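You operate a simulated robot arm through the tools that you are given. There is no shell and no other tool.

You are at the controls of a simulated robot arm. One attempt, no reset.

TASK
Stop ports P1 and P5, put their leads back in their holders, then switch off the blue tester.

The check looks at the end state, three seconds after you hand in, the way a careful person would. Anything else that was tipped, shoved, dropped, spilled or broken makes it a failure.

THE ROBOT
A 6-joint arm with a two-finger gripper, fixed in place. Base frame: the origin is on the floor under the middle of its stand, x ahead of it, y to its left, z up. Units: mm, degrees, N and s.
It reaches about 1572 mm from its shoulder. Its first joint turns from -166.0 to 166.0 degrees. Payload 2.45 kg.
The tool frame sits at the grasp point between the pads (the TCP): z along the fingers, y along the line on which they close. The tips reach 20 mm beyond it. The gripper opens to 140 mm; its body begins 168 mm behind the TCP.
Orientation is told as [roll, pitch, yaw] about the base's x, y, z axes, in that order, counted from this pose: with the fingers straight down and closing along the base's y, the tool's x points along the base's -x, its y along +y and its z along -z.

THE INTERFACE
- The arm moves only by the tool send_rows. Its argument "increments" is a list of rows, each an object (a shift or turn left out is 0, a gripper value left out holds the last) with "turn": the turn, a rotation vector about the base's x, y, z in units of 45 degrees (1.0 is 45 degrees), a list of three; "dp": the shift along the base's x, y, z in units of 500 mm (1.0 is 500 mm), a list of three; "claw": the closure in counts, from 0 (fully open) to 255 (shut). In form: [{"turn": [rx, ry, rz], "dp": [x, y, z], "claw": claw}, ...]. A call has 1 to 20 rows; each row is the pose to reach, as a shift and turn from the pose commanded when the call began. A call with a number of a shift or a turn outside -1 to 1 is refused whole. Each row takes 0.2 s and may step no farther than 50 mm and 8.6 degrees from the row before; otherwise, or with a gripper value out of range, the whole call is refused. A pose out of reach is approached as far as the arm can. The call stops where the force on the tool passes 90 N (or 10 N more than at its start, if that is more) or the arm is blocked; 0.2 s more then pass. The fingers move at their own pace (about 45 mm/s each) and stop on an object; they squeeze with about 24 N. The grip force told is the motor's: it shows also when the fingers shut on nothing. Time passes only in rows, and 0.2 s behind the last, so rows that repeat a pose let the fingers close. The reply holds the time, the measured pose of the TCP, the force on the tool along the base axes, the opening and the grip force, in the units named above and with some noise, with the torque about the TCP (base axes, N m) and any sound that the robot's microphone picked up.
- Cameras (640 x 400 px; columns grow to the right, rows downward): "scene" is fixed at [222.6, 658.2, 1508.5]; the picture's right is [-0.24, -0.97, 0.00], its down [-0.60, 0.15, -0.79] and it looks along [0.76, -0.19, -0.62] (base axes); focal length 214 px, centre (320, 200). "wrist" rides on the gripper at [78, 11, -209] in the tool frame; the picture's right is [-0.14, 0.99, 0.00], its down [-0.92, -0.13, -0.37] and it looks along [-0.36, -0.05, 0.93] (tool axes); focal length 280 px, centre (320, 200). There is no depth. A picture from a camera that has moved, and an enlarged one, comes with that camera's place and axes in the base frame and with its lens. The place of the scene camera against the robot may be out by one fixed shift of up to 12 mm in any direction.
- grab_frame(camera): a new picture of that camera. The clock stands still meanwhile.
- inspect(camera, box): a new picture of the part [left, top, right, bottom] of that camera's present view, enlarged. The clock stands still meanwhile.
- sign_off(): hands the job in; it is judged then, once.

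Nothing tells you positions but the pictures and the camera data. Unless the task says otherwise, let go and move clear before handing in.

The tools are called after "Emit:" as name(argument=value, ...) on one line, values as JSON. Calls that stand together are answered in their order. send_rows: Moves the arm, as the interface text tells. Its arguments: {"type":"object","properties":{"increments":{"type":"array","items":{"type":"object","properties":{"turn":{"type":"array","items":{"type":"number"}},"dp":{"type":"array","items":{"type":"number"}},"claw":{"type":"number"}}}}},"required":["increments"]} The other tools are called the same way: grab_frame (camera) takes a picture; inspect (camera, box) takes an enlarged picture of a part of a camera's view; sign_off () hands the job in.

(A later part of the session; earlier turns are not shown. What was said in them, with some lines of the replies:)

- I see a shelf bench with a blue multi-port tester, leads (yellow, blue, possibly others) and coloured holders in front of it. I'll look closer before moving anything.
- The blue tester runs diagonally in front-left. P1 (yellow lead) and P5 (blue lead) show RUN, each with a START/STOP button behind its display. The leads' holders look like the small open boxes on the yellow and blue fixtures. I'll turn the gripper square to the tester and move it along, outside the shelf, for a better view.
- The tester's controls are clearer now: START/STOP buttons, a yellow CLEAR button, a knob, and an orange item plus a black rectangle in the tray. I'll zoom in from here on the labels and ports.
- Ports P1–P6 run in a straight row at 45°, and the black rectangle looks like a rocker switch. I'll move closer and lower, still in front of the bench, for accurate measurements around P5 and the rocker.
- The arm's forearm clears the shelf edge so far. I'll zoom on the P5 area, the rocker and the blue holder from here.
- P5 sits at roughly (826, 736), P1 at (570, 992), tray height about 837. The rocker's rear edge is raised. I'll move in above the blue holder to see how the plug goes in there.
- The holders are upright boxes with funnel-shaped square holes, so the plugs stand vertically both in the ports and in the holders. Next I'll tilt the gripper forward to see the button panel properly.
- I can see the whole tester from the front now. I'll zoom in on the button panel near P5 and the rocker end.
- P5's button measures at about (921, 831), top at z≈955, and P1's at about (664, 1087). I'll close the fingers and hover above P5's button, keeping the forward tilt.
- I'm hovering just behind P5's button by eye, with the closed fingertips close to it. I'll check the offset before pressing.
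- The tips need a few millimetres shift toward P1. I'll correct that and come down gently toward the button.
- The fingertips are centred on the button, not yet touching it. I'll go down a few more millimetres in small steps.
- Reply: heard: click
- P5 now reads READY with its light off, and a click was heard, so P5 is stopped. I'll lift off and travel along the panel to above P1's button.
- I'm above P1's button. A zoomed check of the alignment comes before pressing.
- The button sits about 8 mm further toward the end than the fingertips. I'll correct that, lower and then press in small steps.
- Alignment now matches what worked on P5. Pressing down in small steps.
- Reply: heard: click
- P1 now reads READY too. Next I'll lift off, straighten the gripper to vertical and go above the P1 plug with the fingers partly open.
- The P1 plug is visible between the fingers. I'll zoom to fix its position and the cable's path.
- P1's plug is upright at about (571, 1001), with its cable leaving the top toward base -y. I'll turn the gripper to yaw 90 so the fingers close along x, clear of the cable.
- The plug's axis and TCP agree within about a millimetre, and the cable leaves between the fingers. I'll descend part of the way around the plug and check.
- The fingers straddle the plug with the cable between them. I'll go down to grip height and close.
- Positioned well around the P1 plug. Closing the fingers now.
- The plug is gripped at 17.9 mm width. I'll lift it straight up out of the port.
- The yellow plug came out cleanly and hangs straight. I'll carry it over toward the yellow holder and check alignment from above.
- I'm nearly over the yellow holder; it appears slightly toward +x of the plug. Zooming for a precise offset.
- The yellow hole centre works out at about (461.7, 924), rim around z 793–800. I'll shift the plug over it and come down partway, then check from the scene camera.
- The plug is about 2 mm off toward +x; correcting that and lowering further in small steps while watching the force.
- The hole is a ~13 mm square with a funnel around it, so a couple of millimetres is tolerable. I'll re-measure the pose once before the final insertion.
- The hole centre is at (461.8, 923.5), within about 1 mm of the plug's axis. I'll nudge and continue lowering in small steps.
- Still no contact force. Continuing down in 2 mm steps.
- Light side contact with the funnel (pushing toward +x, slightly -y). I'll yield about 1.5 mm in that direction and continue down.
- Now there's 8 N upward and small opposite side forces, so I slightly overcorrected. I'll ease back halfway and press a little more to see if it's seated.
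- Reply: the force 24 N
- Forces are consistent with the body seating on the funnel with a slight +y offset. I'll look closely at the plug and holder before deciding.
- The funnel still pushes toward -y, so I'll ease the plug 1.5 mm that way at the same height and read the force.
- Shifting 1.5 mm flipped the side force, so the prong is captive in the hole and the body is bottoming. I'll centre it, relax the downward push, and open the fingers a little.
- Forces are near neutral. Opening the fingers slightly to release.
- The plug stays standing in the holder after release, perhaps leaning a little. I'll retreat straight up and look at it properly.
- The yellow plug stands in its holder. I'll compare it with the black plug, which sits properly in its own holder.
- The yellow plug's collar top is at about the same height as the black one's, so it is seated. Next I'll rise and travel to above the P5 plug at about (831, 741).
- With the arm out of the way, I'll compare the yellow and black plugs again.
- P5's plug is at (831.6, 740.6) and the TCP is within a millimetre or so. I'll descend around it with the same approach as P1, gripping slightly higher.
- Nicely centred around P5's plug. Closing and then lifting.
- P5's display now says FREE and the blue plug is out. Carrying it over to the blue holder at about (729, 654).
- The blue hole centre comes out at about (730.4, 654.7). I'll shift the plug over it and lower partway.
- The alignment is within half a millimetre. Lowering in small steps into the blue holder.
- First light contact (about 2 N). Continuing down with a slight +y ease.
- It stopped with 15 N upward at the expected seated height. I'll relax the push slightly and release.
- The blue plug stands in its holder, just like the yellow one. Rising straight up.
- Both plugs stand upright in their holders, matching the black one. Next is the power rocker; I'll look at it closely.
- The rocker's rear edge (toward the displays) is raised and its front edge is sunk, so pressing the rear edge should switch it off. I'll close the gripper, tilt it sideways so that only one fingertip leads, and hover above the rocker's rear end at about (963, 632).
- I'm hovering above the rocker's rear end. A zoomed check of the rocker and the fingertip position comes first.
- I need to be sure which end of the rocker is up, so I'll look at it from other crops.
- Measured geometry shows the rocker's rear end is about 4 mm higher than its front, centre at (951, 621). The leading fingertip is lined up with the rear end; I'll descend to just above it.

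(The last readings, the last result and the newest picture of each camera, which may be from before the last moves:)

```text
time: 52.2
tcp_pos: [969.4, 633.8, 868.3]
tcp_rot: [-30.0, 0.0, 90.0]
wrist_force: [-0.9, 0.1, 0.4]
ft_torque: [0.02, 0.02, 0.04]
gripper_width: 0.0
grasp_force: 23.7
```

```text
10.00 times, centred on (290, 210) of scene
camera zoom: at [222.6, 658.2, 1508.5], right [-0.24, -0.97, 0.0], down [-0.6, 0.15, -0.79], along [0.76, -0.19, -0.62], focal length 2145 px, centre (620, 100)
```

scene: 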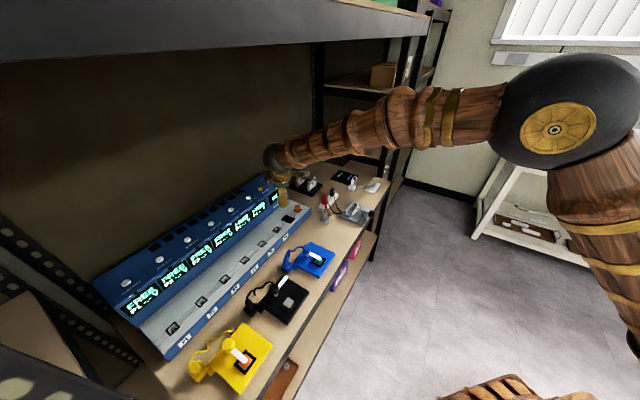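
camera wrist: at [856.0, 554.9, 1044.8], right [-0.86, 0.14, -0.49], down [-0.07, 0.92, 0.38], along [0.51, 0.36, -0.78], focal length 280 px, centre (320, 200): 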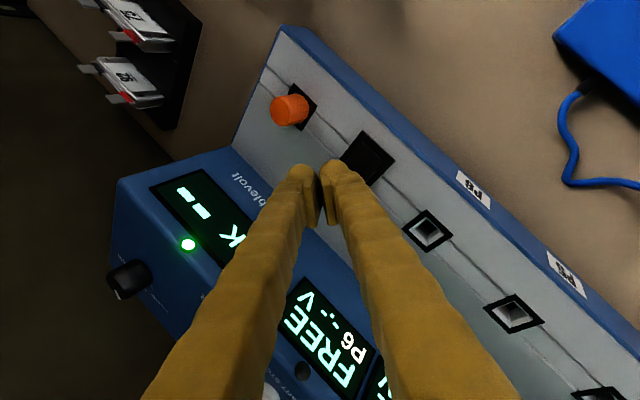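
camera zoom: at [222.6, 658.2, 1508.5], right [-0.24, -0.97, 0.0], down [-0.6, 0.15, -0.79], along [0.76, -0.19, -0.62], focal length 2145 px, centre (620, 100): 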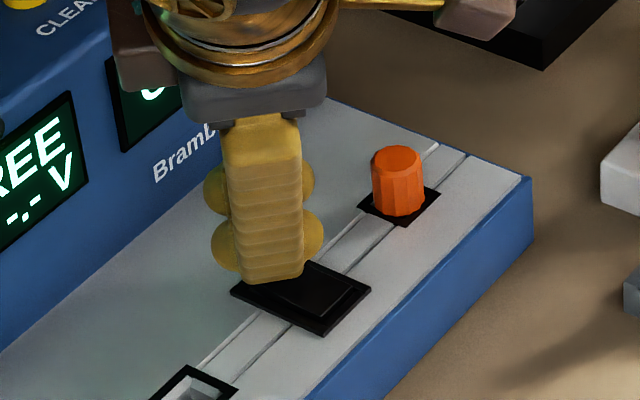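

The fingertip is just above the rocker's rear half. Pressing down in 2 mm steps while listening for a click.

Emit:
send_rows(increments=[{"dp": [0, -0.002, -0.004], "claw": 255}, {"dp": [0, -0.002, -0.008], "claw": 255}])

Emit:
inspect(camera="scene", box=[265, 190, 315, 230])

```text
time: 52.8
tcp_pos: [968.3, 631.9, 864.6]
tcp_rot: [-30.0, 0.0, 90.0]
wrist_force: [0.0, 0.1, -0.2]
ft_torque: [0.0, 0.02, 0.0]
gripper_width: 0.1
grasp_force: 24.8
```

```text
10.00 times, centred on (290, 210) of scene
camera zoom: at [222.6, 658.2, 1508.5], right [-0.24, -0.97, 0.0], down [-0.6, 0.15, -0.79], along [0.76, -0.19, -0.62], focal length 2145 px, centre (620, 100)
```

zoom: 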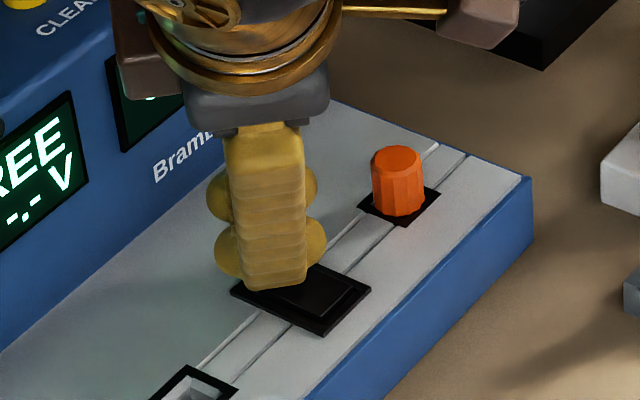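

Emit:
send_rows(increments=[{"dp": [0, 0, -0.004], "claw": 255}, {"dp": [0, 0, -0.008], "claw": 255}])

Emit:
inspect(camera="scene", box=[215, 180, 315, 240])

```text
time: 53.4
tcp_pos: [969.2, 631.0, 859.9]
tcp_rot: [-29.9, 0.0, 90.1]
wrist_force: [-0.4, 0.6, -0.5]
ft_torque: [0.01, 0.01, 0.0]
gripper_width: 0.1
grasp_force: 24.3
```

```text
6.40 times, centred on (265, 210) of scene
camera zoom: at [222.6, 658.2, 1508.5], right [-0.24, -0.97, 0.0], down [-0.6, 0.15, -0.79], along [0.76, -0.19, -0.62], focal length 1373 px, centre (672, 136)
```

zoom: 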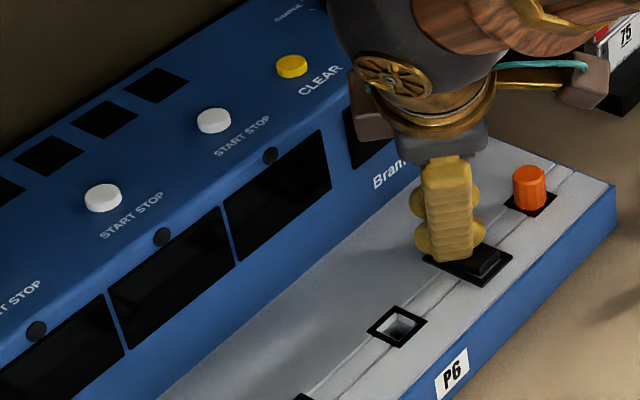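

All the displays have gone dark and the rocker's front end is now up: the tester is off. I'll lift straight up and check that it stays that way.

Emit:
send_rows(increments=[{"dp": [0, 0, 0.03], "claw": 255}, {"dp": [0, 0, 0.08], "claw": 255}, {"dp": [0, 0, 0.15], "claw": 255}, {"dp": [0, 0, 0.23], "claw": 255}])

Emit:
grab_frame(camera="wrist")

Emit:
grab_frame(camera="scene")

Emit:
inspect(camera="scene", box=[270, 195, 320, 235])

```text
time: 54.4
tcp_pos: [971.8, 629.0, 976.2]
tcp_rot: [-30.1, 0.0, 90.0]
wrist_force: [0.4, 0.4, -0.4]
ft_torque: [-0.02, -0.05, -0.04]
gripper_width: 0.0
grasp_force: 24.0
```

```text
taken
camera wrist: at [858.4, 550.9, 1151.5], right [-0.86, 0.14, -0.49], down [-0.07, 0.92, 0.38], along [0.51, 0.36, -0.78], focal length 280 px, centre (320, 200)
```

wrist: 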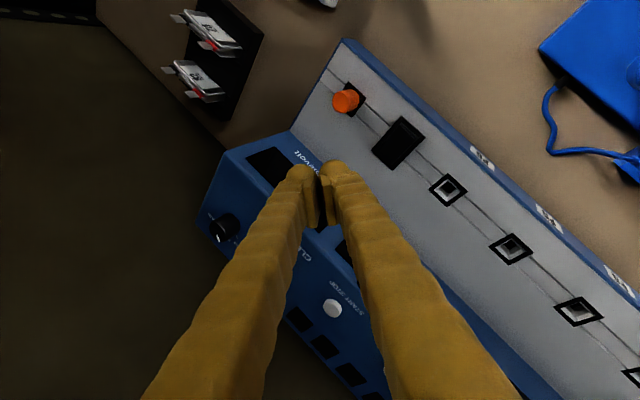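

```text
taken
```

scene: 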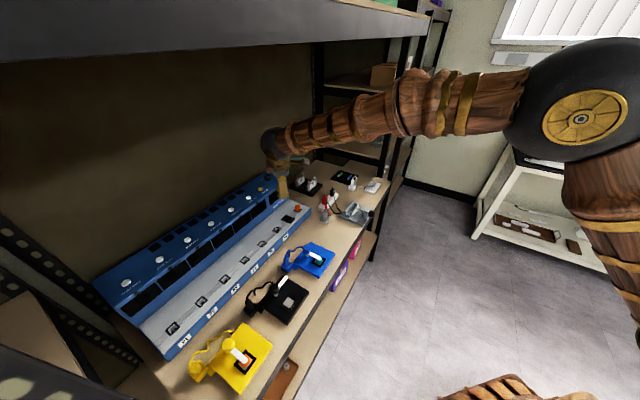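

```text
10.00 times, centred on (295, 215) of scene
camera zoom: at [222.6, 658.2, 1508.5], right [-0.24, -0.97, 0.0], down [-0.6, 0.15, -0.79], along [0.76, -0.19, -0.62], focal length 2145 px, centre (570, 50)
```

zoom: 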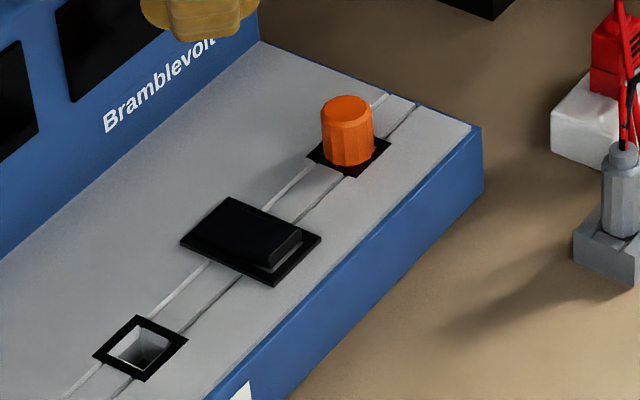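

The rocker's front stays raised and the tester is off. I'll straighten the gripper, back out of the shelf and do a final check of everything.

Emit:
send_rows(increments=[{"dp": [-0.07, 0.0, 0.02], "turn": [0, 0.1667, 0], "claw": 255}, {"dp": [-0.14, 0.0, 0.04], "turn": [0, 0.3333, 0], "claw": 255}, {"dp": [-0.21, 0.0, 0.06], "turn": [0, 0.5, 0], "claw": 255}, {"dp": [-0.28, 0.0, 0.07], "turn": [0, 0.6667, 0], "claw": 255}, {"dp": [-0.35, -0.03, 0.08], "turn": [0, 0.6667, 0], "claw": 255}, {"dp": [-0.41, -0.07, 0.1], "turn": [0, 0.6667, 0], "claw": 255}, {"dp": [-0.47, -0.12, 0.12], "turn": [0, 0.6667, 0], "claw": 255}, {"dp": [-0.53, -0.17, 0.14], "turn": [0, 0.6667, 0], "claw": 255}, {"dp": [-0.59, -0.22, 0.16], "turn": [0, 0.6667, 0], "claw": 255}, {"dp": [-0.65, -0.27, 0.18], "turn": [0, 0.6667, 0], "claw": 255}, {"dp": [-0.71, -0.32, 0.2], "turn": [0, 0.6667, 0], "claw": 255}, {"dp": [-0.77, -0.37, 0.22], "turn": [0, 0.6667, 0], "claw": 255}])

Emit:
grab_frame(camera="scene")

Emit:
inspect(camera="scene", box=[80, 230, 260, 400])

Emit:
inspect(camera="scene", box=[210, 160, 390, 290])

Emit:
grab_frame(camera="wrist")

```text
time: 57.0
tcp_pos: [582.8, 443.7, 1085.0]
tcp_rot: [0.1, 0.1, 90.1]
wrist_force: [1.2, 0.3, -0.4]
ft_torque: [-0.02, 0.0, 0.02]
gripper_width: 0.0
grasp_force: 23.7
```

```text
taken
```

scene: 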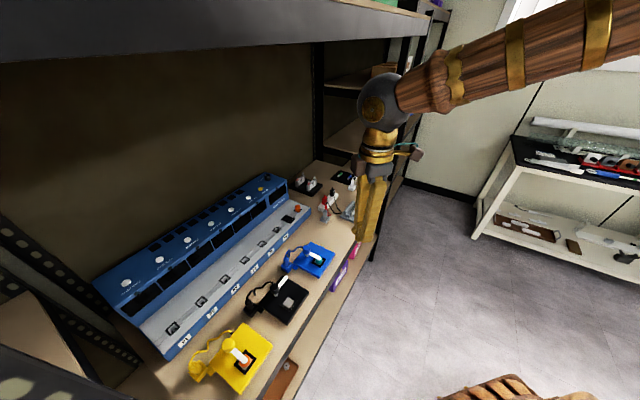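

```text
2.35 times, centred on (170, 315) of scene
camera zoom: at [222.6, 658.2, 1508.5], right [-0.24, -0.97, 0.0], down [-0.6, 0.15, -0.79], along [0.76, -0.19, -0.62], focal length 505 px, centre (673, -71)
```

zoom: 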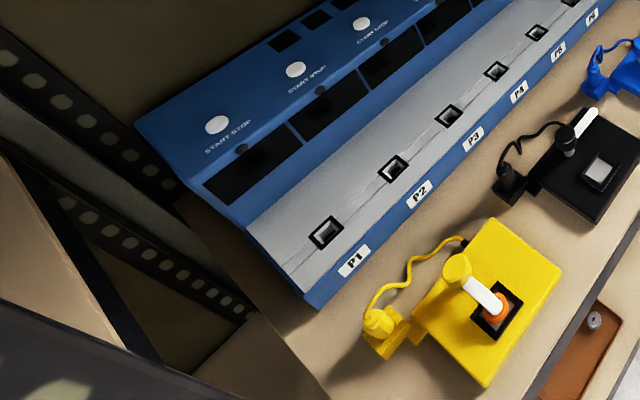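

```text
3.08 times, centred on (300, 225) of scene
camera zoom: at [222.6, 658.2, 1508.5], right [-0.24, -0.97, 0.0], down [-0.6, 0.15, -0.79], along [0.76, -0.19, -0.62], focal length 660 px, centre (382, 123)
```

zoom: 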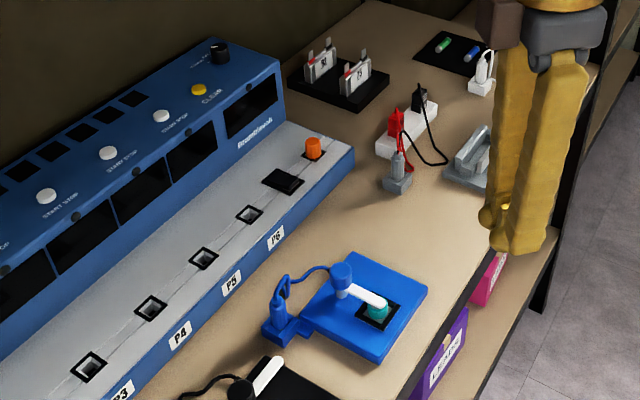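

```text
taken
camera wrist: at [572.4, 366.1, 1293.2], right [-0.99, 0.14, 0.0], down [0.13, 0.92, 0.37], along [0.05, 0.36, -0.93], focal length 280 px, centre (320, 200)
```

wrist: 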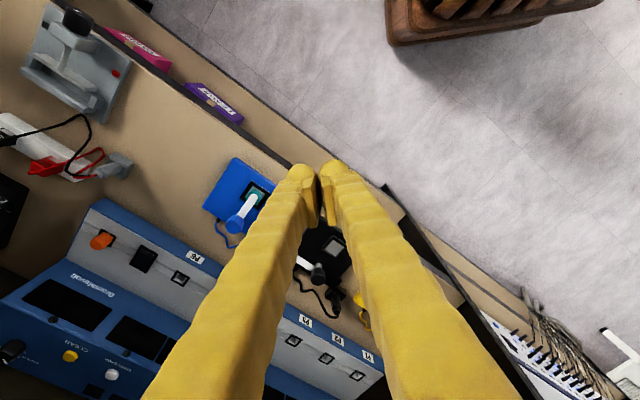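

The scene looks right. One last close look at both plugs in their holders next to the black reference.

Emit:
inspect(camera="scene", box=[275, 240, 315, 275])

Emit:
inspect(camera="scene", box=[240, 280, 280, 315])

Emit:
inspect(camera="scene", box=[185, 350, 225, 385])

```text
11.43 times, centred on (295, 258) of scene
camera zoom: at [222.6, 658.2, 1508.5], right [-0.24, -0.97, 0.0], down [-0.6, 0.15, -0.79], along [0.76, -0.19, -0.62], focal length 2451 px, centre (606, -457)
```

zoom: 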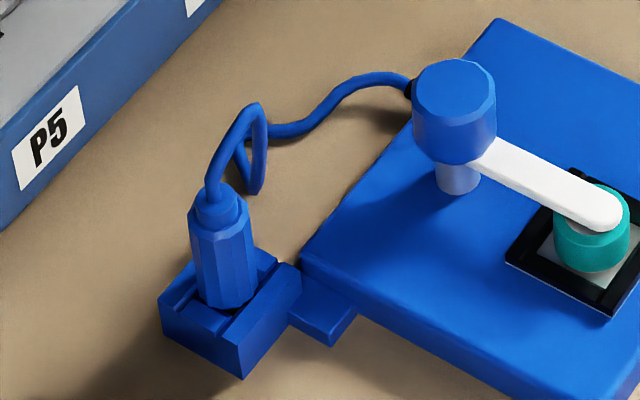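

```text
11.43 times, centred on (260, 298) of scene
camera zoom: at [222.6, 658.2, 1508.5], right [-0.24, -0.97, 0.0], down [-0.6, 0.15, -0.79], along [0.76, -0.19, -0.62], focal length 2451 px, centre (1006, -914)
```

zoom: 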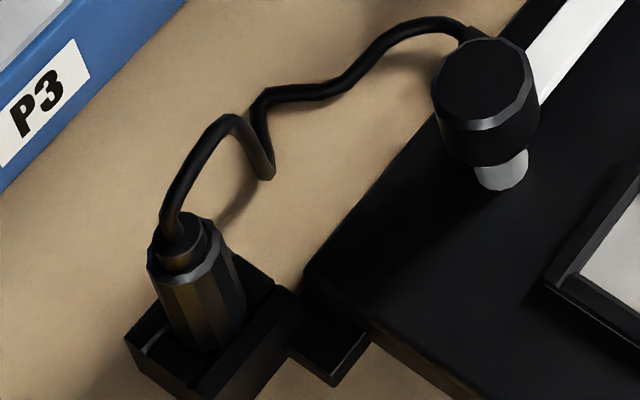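

```text
11.43 times, centred on (205, 368) of scene
camera zoom: at [222.6, 658.2, 1508.5], right [-0.24, -0.97, 0.0], down [-0.6, 0.15, -0.79], along [0.76, -0.19, -0.62], focal length 2451 px, centre (1634, -1714)
```

zoom: 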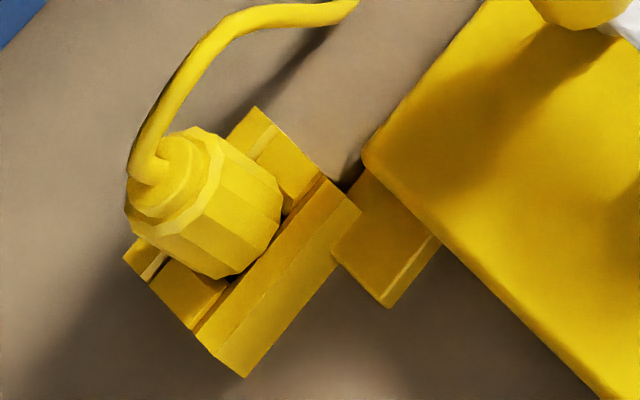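

Both plugs sit upright in their holders, just like the black reference. P1 and P5 are stopped and empty, the tester's displays are dark with the rocker switched over, and nothing else has moved. The arm is clear, so I'm handing in.

Emit:
sign_off()

```text
The job is handed in.
```

The job is handed in, and every part of it looked done in my last pictures. The check's result hasn't come back to me.

- **P1 and P5 stopped:** I pressed START/STOP once on each. Both displays went from RUN to READY.
- **Leads in their holders:** The yellow P1 lead and the blue P5 lead are out of the tester and standing upright in their own holders. Both sit like the black lead, which was already in its holder.
- **Blue tester off:** I pressed the raised rear end of the black rocker switch. All the displays went dark, and the switch stayed over after I lifted away.

I saw nothing else tipped or moved. The gripper is empty and the arm is clear of the shelf.
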